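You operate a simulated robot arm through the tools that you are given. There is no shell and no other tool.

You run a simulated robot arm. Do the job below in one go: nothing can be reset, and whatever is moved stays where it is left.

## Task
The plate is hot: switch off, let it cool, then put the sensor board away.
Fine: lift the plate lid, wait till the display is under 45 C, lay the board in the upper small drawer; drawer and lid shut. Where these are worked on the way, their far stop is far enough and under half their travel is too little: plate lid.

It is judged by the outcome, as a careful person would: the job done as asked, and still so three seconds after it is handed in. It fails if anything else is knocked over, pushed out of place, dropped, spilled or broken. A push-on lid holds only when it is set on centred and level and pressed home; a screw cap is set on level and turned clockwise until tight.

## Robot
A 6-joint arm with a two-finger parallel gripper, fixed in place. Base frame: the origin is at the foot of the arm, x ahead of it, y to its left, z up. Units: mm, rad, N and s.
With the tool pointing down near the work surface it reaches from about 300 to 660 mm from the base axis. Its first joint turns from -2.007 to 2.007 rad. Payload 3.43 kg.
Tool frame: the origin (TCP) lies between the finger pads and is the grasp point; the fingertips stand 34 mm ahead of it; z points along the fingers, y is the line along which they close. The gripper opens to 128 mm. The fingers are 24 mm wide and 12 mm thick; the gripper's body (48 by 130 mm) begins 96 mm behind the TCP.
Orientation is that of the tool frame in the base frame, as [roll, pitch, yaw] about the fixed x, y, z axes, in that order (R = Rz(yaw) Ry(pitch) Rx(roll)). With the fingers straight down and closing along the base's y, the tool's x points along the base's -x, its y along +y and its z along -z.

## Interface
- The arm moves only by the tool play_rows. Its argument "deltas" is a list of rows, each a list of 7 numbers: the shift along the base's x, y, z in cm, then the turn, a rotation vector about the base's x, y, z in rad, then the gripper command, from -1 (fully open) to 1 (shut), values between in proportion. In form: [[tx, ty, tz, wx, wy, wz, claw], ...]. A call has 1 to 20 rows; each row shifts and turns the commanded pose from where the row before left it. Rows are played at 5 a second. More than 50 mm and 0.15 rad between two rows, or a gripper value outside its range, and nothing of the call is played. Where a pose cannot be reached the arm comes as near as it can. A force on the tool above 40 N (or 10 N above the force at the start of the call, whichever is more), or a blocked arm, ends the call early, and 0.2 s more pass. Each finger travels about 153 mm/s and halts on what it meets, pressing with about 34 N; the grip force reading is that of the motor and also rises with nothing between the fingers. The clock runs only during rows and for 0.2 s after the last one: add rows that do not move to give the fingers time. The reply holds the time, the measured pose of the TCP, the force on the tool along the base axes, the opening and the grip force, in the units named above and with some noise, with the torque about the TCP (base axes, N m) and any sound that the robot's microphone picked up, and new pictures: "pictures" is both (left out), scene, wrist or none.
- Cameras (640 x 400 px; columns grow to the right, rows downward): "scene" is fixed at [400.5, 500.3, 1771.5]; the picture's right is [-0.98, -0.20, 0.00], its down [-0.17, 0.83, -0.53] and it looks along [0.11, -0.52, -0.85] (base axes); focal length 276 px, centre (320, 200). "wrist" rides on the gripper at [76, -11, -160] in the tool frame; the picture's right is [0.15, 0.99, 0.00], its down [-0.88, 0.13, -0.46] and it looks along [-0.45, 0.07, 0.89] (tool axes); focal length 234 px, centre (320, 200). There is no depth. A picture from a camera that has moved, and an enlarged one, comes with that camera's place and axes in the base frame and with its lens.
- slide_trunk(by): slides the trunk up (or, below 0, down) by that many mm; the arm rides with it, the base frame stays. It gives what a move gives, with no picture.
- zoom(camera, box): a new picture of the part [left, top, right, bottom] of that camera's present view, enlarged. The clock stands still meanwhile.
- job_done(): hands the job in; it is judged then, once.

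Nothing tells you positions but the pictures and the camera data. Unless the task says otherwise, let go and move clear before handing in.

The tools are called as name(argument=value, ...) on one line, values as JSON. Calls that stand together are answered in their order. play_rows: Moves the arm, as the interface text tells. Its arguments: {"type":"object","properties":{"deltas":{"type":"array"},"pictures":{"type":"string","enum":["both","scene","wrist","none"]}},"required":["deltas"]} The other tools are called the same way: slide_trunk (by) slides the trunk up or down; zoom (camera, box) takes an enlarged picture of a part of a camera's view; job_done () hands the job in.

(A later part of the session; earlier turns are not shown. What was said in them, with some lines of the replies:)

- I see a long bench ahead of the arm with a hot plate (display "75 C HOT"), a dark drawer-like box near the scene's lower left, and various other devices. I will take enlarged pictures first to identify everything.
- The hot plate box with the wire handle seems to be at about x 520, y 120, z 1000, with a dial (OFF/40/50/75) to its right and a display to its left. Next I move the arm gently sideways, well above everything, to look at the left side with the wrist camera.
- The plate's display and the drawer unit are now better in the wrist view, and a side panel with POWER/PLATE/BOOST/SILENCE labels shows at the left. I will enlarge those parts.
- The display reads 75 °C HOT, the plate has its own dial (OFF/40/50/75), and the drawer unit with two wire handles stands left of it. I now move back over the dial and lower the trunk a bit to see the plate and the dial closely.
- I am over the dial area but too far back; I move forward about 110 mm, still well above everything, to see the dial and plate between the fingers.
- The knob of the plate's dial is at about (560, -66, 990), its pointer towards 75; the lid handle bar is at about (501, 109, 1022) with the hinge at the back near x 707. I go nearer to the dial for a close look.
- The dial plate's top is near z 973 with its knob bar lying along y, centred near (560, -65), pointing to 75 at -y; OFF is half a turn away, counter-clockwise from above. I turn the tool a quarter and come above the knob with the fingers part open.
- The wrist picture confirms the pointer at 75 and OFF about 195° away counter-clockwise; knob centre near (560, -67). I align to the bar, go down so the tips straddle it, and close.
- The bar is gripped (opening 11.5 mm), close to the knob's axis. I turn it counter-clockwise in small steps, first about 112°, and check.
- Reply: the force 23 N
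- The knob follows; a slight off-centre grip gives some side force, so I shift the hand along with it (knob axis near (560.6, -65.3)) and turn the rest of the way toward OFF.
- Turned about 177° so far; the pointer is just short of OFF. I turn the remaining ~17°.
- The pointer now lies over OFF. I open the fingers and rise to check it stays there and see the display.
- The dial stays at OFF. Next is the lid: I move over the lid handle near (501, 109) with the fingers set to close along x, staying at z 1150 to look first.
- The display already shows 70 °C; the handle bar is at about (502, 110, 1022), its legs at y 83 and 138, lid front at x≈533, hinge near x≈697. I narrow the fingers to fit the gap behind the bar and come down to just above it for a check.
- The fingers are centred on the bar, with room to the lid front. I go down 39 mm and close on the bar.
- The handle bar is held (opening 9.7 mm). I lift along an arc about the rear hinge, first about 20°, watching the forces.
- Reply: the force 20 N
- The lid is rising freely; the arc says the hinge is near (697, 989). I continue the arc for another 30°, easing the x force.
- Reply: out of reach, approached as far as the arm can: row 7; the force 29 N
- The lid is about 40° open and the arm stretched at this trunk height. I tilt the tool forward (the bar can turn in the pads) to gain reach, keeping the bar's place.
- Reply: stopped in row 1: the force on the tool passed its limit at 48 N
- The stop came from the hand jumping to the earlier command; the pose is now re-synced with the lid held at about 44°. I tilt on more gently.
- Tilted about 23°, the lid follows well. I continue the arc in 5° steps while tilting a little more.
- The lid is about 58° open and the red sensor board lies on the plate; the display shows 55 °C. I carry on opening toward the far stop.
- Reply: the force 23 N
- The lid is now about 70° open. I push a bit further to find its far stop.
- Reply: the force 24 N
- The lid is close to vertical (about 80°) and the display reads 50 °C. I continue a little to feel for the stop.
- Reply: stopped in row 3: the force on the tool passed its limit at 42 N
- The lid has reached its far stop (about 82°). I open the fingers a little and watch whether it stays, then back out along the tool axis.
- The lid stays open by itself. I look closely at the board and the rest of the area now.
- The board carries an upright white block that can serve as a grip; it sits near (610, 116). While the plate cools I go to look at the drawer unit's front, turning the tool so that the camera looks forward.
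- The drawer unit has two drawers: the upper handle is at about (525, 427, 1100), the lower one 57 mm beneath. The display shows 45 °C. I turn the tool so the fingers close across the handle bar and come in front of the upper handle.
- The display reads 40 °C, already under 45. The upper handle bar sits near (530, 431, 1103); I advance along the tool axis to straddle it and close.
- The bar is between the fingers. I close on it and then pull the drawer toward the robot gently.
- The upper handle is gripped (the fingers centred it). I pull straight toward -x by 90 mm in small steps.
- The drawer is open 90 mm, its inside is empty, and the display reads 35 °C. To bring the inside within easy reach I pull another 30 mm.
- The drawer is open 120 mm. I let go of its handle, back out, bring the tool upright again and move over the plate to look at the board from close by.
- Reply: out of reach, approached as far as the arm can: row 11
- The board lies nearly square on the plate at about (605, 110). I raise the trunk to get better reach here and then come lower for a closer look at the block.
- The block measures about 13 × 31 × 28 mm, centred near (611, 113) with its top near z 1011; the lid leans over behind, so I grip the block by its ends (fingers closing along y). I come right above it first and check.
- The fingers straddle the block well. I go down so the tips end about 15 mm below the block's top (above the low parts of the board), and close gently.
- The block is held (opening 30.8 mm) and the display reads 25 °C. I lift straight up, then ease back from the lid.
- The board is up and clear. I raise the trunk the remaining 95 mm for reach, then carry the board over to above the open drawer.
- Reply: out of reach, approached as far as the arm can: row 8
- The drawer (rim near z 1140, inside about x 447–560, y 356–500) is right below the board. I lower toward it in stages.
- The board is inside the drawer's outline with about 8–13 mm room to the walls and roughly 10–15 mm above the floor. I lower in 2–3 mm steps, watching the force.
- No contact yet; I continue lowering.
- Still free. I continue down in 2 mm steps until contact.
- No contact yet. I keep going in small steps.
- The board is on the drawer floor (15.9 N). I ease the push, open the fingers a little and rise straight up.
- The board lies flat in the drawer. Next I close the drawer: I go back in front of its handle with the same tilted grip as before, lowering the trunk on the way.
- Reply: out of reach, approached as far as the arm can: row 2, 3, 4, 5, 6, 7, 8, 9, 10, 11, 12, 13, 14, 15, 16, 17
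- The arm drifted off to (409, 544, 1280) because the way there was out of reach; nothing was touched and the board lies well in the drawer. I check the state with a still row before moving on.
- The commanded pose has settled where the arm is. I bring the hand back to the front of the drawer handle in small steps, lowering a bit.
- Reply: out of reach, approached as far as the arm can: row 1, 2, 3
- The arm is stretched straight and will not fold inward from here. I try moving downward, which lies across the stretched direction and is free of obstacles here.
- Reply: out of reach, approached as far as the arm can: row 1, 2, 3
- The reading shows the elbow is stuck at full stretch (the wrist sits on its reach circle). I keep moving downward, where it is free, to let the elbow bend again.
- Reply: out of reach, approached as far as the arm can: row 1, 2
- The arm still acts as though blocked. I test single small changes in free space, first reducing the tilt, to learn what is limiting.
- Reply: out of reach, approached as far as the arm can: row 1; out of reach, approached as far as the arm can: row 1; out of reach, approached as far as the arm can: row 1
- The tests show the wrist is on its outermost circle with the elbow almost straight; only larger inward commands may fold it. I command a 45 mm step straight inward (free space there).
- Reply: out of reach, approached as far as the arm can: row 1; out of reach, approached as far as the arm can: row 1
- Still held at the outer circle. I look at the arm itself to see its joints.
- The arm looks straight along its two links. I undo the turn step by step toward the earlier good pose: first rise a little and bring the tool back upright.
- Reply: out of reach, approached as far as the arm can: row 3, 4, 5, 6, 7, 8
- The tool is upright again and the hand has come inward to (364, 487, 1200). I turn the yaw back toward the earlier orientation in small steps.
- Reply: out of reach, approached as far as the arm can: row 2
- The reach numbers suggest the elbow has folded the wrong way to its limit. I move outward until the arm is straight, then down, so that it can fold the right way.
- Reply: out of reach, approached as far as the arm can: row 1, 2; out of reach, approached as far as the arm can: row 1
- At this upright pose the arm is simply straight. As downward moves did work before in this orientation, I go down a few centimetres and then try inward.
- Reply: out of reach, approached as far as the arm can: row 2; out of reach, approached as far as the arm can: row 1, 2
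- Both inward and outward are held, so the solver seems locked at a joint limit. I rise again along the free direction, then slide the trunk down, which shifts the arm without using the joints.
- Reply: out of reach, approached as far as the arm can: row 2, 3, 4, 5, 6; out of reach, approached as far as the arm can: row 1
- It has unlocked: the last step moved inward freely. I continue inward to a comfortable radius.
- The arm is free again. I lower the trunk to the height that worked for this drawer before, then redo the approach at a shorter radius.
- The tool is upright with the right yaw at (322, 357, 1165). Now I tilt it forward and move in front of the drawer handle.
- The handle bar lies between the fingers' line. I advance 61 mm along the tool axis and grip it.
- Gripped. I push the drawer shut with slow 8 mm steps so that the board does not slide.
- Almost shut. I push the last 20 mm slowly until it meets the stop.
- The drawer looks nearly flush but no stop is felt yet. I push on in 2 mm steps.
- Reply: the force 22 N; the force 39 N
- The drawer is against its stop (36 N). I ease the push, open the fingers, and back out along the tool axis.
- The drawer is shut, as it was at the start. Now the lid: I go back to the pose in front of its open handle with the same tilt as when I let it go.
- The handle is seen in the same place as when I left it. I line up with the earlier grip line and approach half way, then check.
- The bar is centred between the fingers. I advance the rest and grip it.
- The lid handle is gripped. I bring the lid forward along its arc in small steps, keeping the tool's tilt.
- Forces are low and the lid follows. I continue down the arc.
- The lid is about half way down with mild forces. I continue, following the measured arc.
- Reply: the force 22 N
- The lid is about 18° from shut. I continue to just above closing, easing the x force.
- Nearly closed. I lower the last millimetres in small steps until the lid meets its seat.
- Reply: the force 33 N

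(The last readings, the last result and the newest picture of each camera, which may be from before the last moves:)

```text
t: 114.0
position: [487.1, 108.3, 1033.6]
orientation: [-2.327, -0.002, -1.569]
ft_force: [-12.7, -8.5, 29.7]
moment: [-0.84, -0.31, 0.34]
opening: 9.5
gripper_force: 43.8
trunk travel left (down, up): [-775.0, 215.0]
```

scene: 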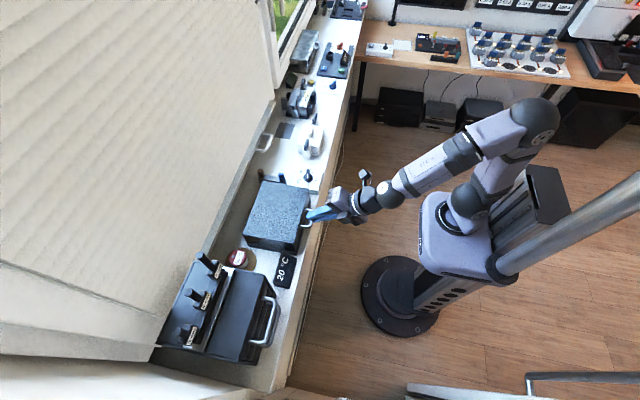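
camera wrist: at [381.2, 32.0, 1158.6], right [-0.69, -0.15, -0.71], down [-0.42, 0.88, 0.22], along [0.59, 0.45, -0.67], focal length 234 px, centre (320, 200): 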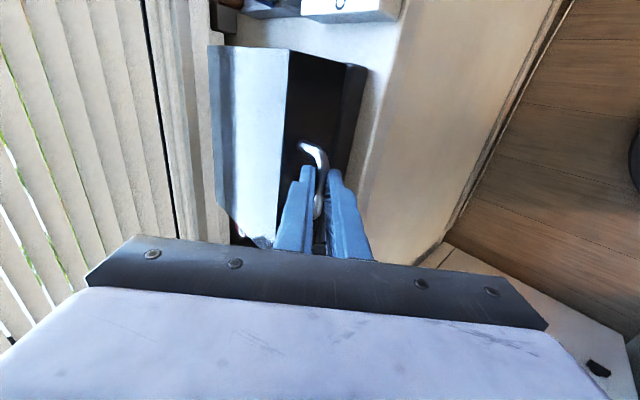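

The lid is seated (30 N reaction). I relieve the push, open the fingers slightly and slide out along the tool axis.

play_rows(deltas=[[-0.15, 0, 0.35, 0, 0, 0, 1], [0, 0, 0, 0, 0, 0, 0.85], [0, 0, 0, 0, 0, 0, 0.72], [0, 0, 0, 0, 0, 0, 0.72], [-0.7, 0, 0.68, 0, 0, 0, 0.72], [-0.7, 0, 0.68, 0, 0, 0, 0.72], [-1.4, 0, 1.36, 0, 0, 0, 0.72], [-1.4, 0, 1.36, 0, 0, 0, 0.72], [-1.4, 0, 1.36, 0, 0, 0, 0.72]], pictures="both")

zoom(camera="scene", box=[220, 160, 340, 300])

zoom(camera="wrist", box=[200, 40, 440, 260])

```text
t: 116.0
position: [431.7, 108.1, 1087.2]
orientation: [-2.336, -0.003, -1.569]
ft_force: [0.4, 0.1, 0.7]
moment: [0.02, 0.02, -0.02]
opening: 18.2
gripper_force: 0.0
trunk travel left (down, up): [-775.0, 215.0]
camera wrist: at [324.5, 32.4, 1206.6], right [-0.69, -0.15, -0.71], down [-0.42, 0.88, 0.22], along [0.59, 0.45, -0.67], focal length 234 px, centre (320, 200)
```

scene: 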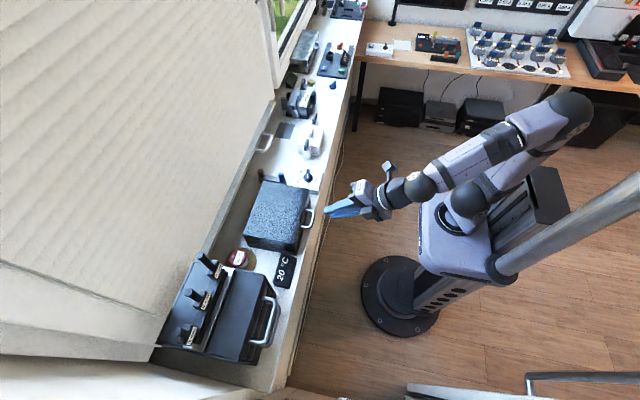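
wrist: 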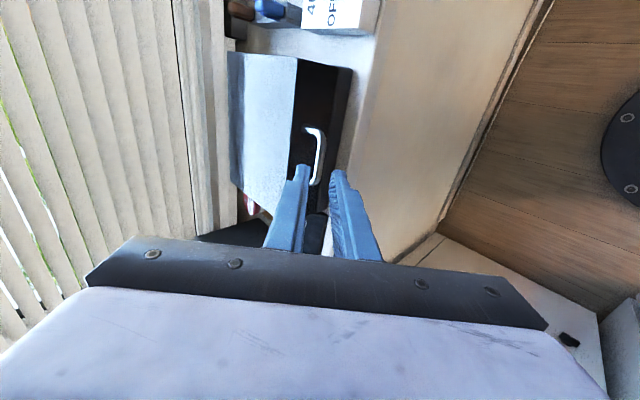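

```text
2.86 times, centred on (280, 230) of scene
camera zoom: at [400.5, 500.3, 1771.5], right [-0.98, -0.2, 0.0], down [-0.17, 0.83, -0.53], along [0.11, -0.52, -0.85], focal length 788 px, centre (434, 114)
```

zoom: 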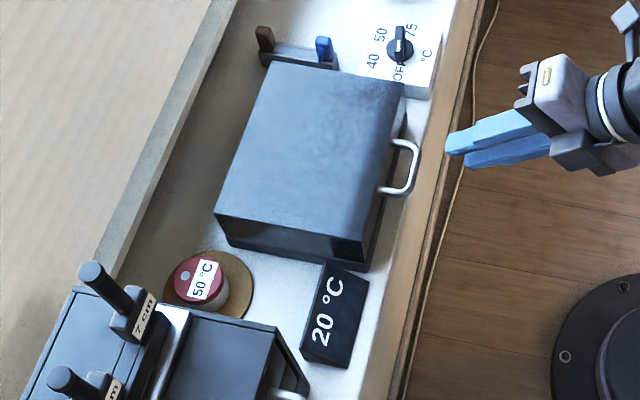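

```text
1.82 times, centred on (320, 150) of wrist
camera zoom: at [324.5, 32.4, 1206.6], right [-0.69, -0.15, -0.71], down [-0.42, 0.88, 0.22], along [0.59, 0.45, -0.67], focal length 426 px, centre (320, 291)
```

zoom: 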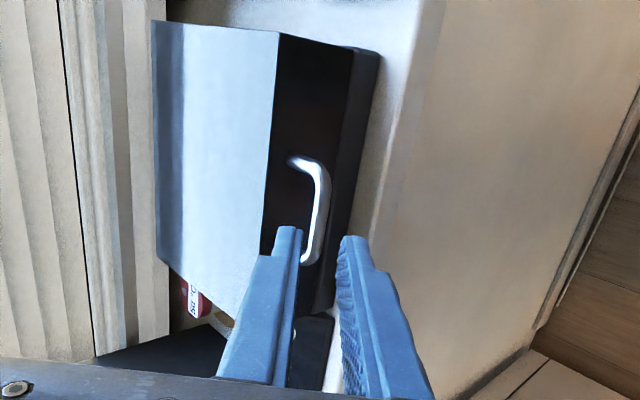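

The lid is shut exactly as at the start, the dial is at OFF and the display reads 20 °C. I retreat to a clear pose upright and look over the whole area once more.

play_rows(deltas=[[-2, 0, 2, 0, 0, 0, 0.5], [-2, 1, 3, 0, 0.1342, 0, 0.2], [-1, 1.5, 3, 0, 0.1342, 0, 0], [0, 1.5, 3, 0, 0.1342, 0, -0.4], [0, 1.5, 3, 0, 0.1342, 0, -0.8], [0, 1.5, 2, 0, 0.1342, 0, -1], [0, 1.5, 1, 0, 0.1342, 0, -1], [0, 1, 0, 0, 0, -0.143, -1], [0, 1, 0, 0, 0, -0.143, -1], [0, 1, 0, 0, 0, -0.143, -1], [0, 1, 0, 0, 0, -0.143, -1], [0, 1, 0, 0, 0, -0.143, -1], [0, 1, 0, 0, 0, -0.143, -1], [0, 0, 0, 0, 0, -0.143, -1], [0, 0, 0, 0, 0, -0.143, -1], [0, 0, 0, 0, 0, -0.143, -1], [0, 0, 0, 0, 0, -0.143, -1], [0, 0, 0, 0, 0, -0.143, -1]], pictures="both")

zoom(camera="scene", box=[140, 160, 340, 380])

zoom(camera="wrist", box=[380, 0, 640, 260])

zoom(camera="scene", box=[150, 220, 310, 380])

```text
t: 119.8
position: [404.3, 269.2, 1245.1]
orientation: [3.141, 0.001, 3.138]
ft_force: [0.1, 0.7, -0.7]
moment: [0.03, -0.01, 0.01]
opening: 128.1
gripper_force: 0.1
out of reach, approached as far as the arm can: row 1, 2
trunk travel left (down, up): [-775.0, 215.0]
camera wrist: at [328.1, 257.3, 1405.5], right [-0.15, 0.99, 0.0], down [0.88, 0.13, 0.46], along [0.45, 0.07, -0.89], focal length 234 px, centre (320, 200)
```

scene: 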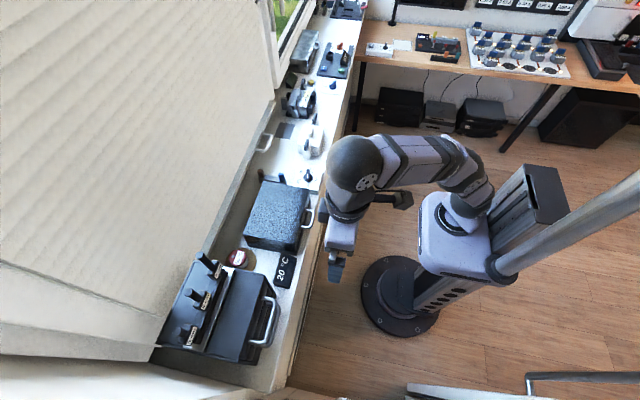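
wrist: 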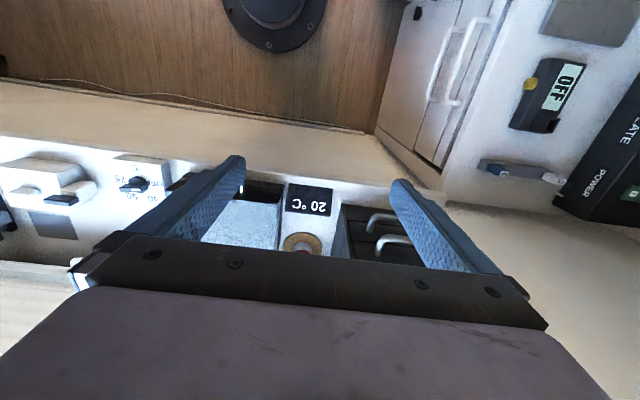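

```text
1.82 times, centred on (240, 270) of scene
camera zoom: at [400.5, 500.3, 1771.5], right [-0.98, -0.2, 0.0], down [-0.17, 0.83, -0.53], along [0.11, -0.52, -0.85], focal length 502 px, centre (466, 73)
```

zoom: 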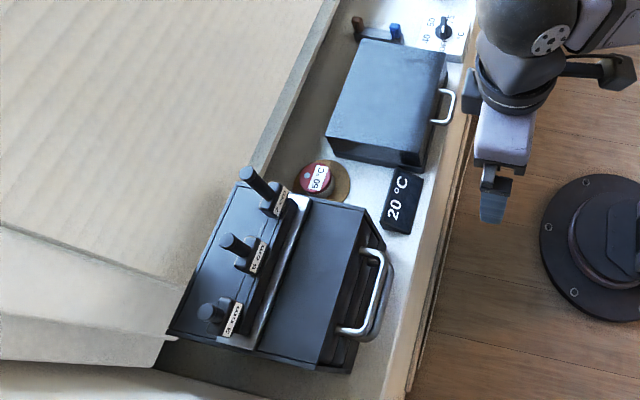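

```text
1.54 times, centred on (510, 130) of wrist
camera zoom: at [328.1, 257.3, 1405.5], right [-0.15, 0.99, 0.0], down [0.88, 0.13, 0.46], along [0.45, 0.07, -0.89], focal length 360 px, centre (28, 308)
```

zoom: 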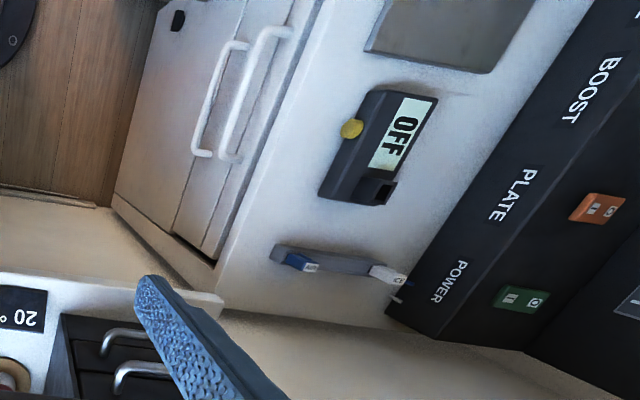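

```text
2.50 times, centred on (230, 300) of scene
camera zoom: at [400.5, 500.3, 1771.5], right [-0.98, -0.2, 0.0], down [-0.17, 0.83, -0.53], along [0.11, -0.52, -0.85], focal length 690 px, centre (545, -50)
```

zoom: 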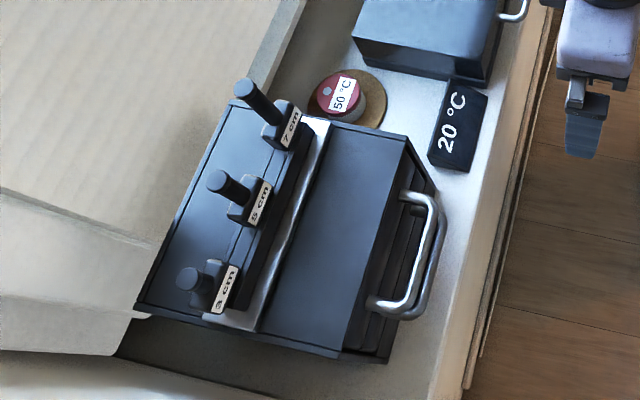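

The dial points at OFF and the display reads 20 °C. The board is in the upper small drawer, the drawer and plate lid are shut, nothing else has moved, and the hand is clear. I hand the job in.

job_done()

```text
The job is handed in.
```

The job is done and handed in. The plate is off, the sensor board is in the upper small drawer, and the drawer and plate lid are both shut.

- **Plate:** I turned the dial from 75 to OFF, then opened the lid to its far stop. The display read about 25 °C when I picked up the board and 20 °C at the end.
- **Board:** I gripped it by its white block. It lay flat on the drawer floor when I let go.
- **Drawer and lid:** I pushed the drawer to its stop and lowered the lid onto its seat. In the last pictures both look as they did at the start.
- **Arm stuck for a while:** after I laid the board in, the arm went to full stretch and drifted over the left corner of the bench. It touched nothing, and the things there look unchanged in the last pictures. I freed it and went on.
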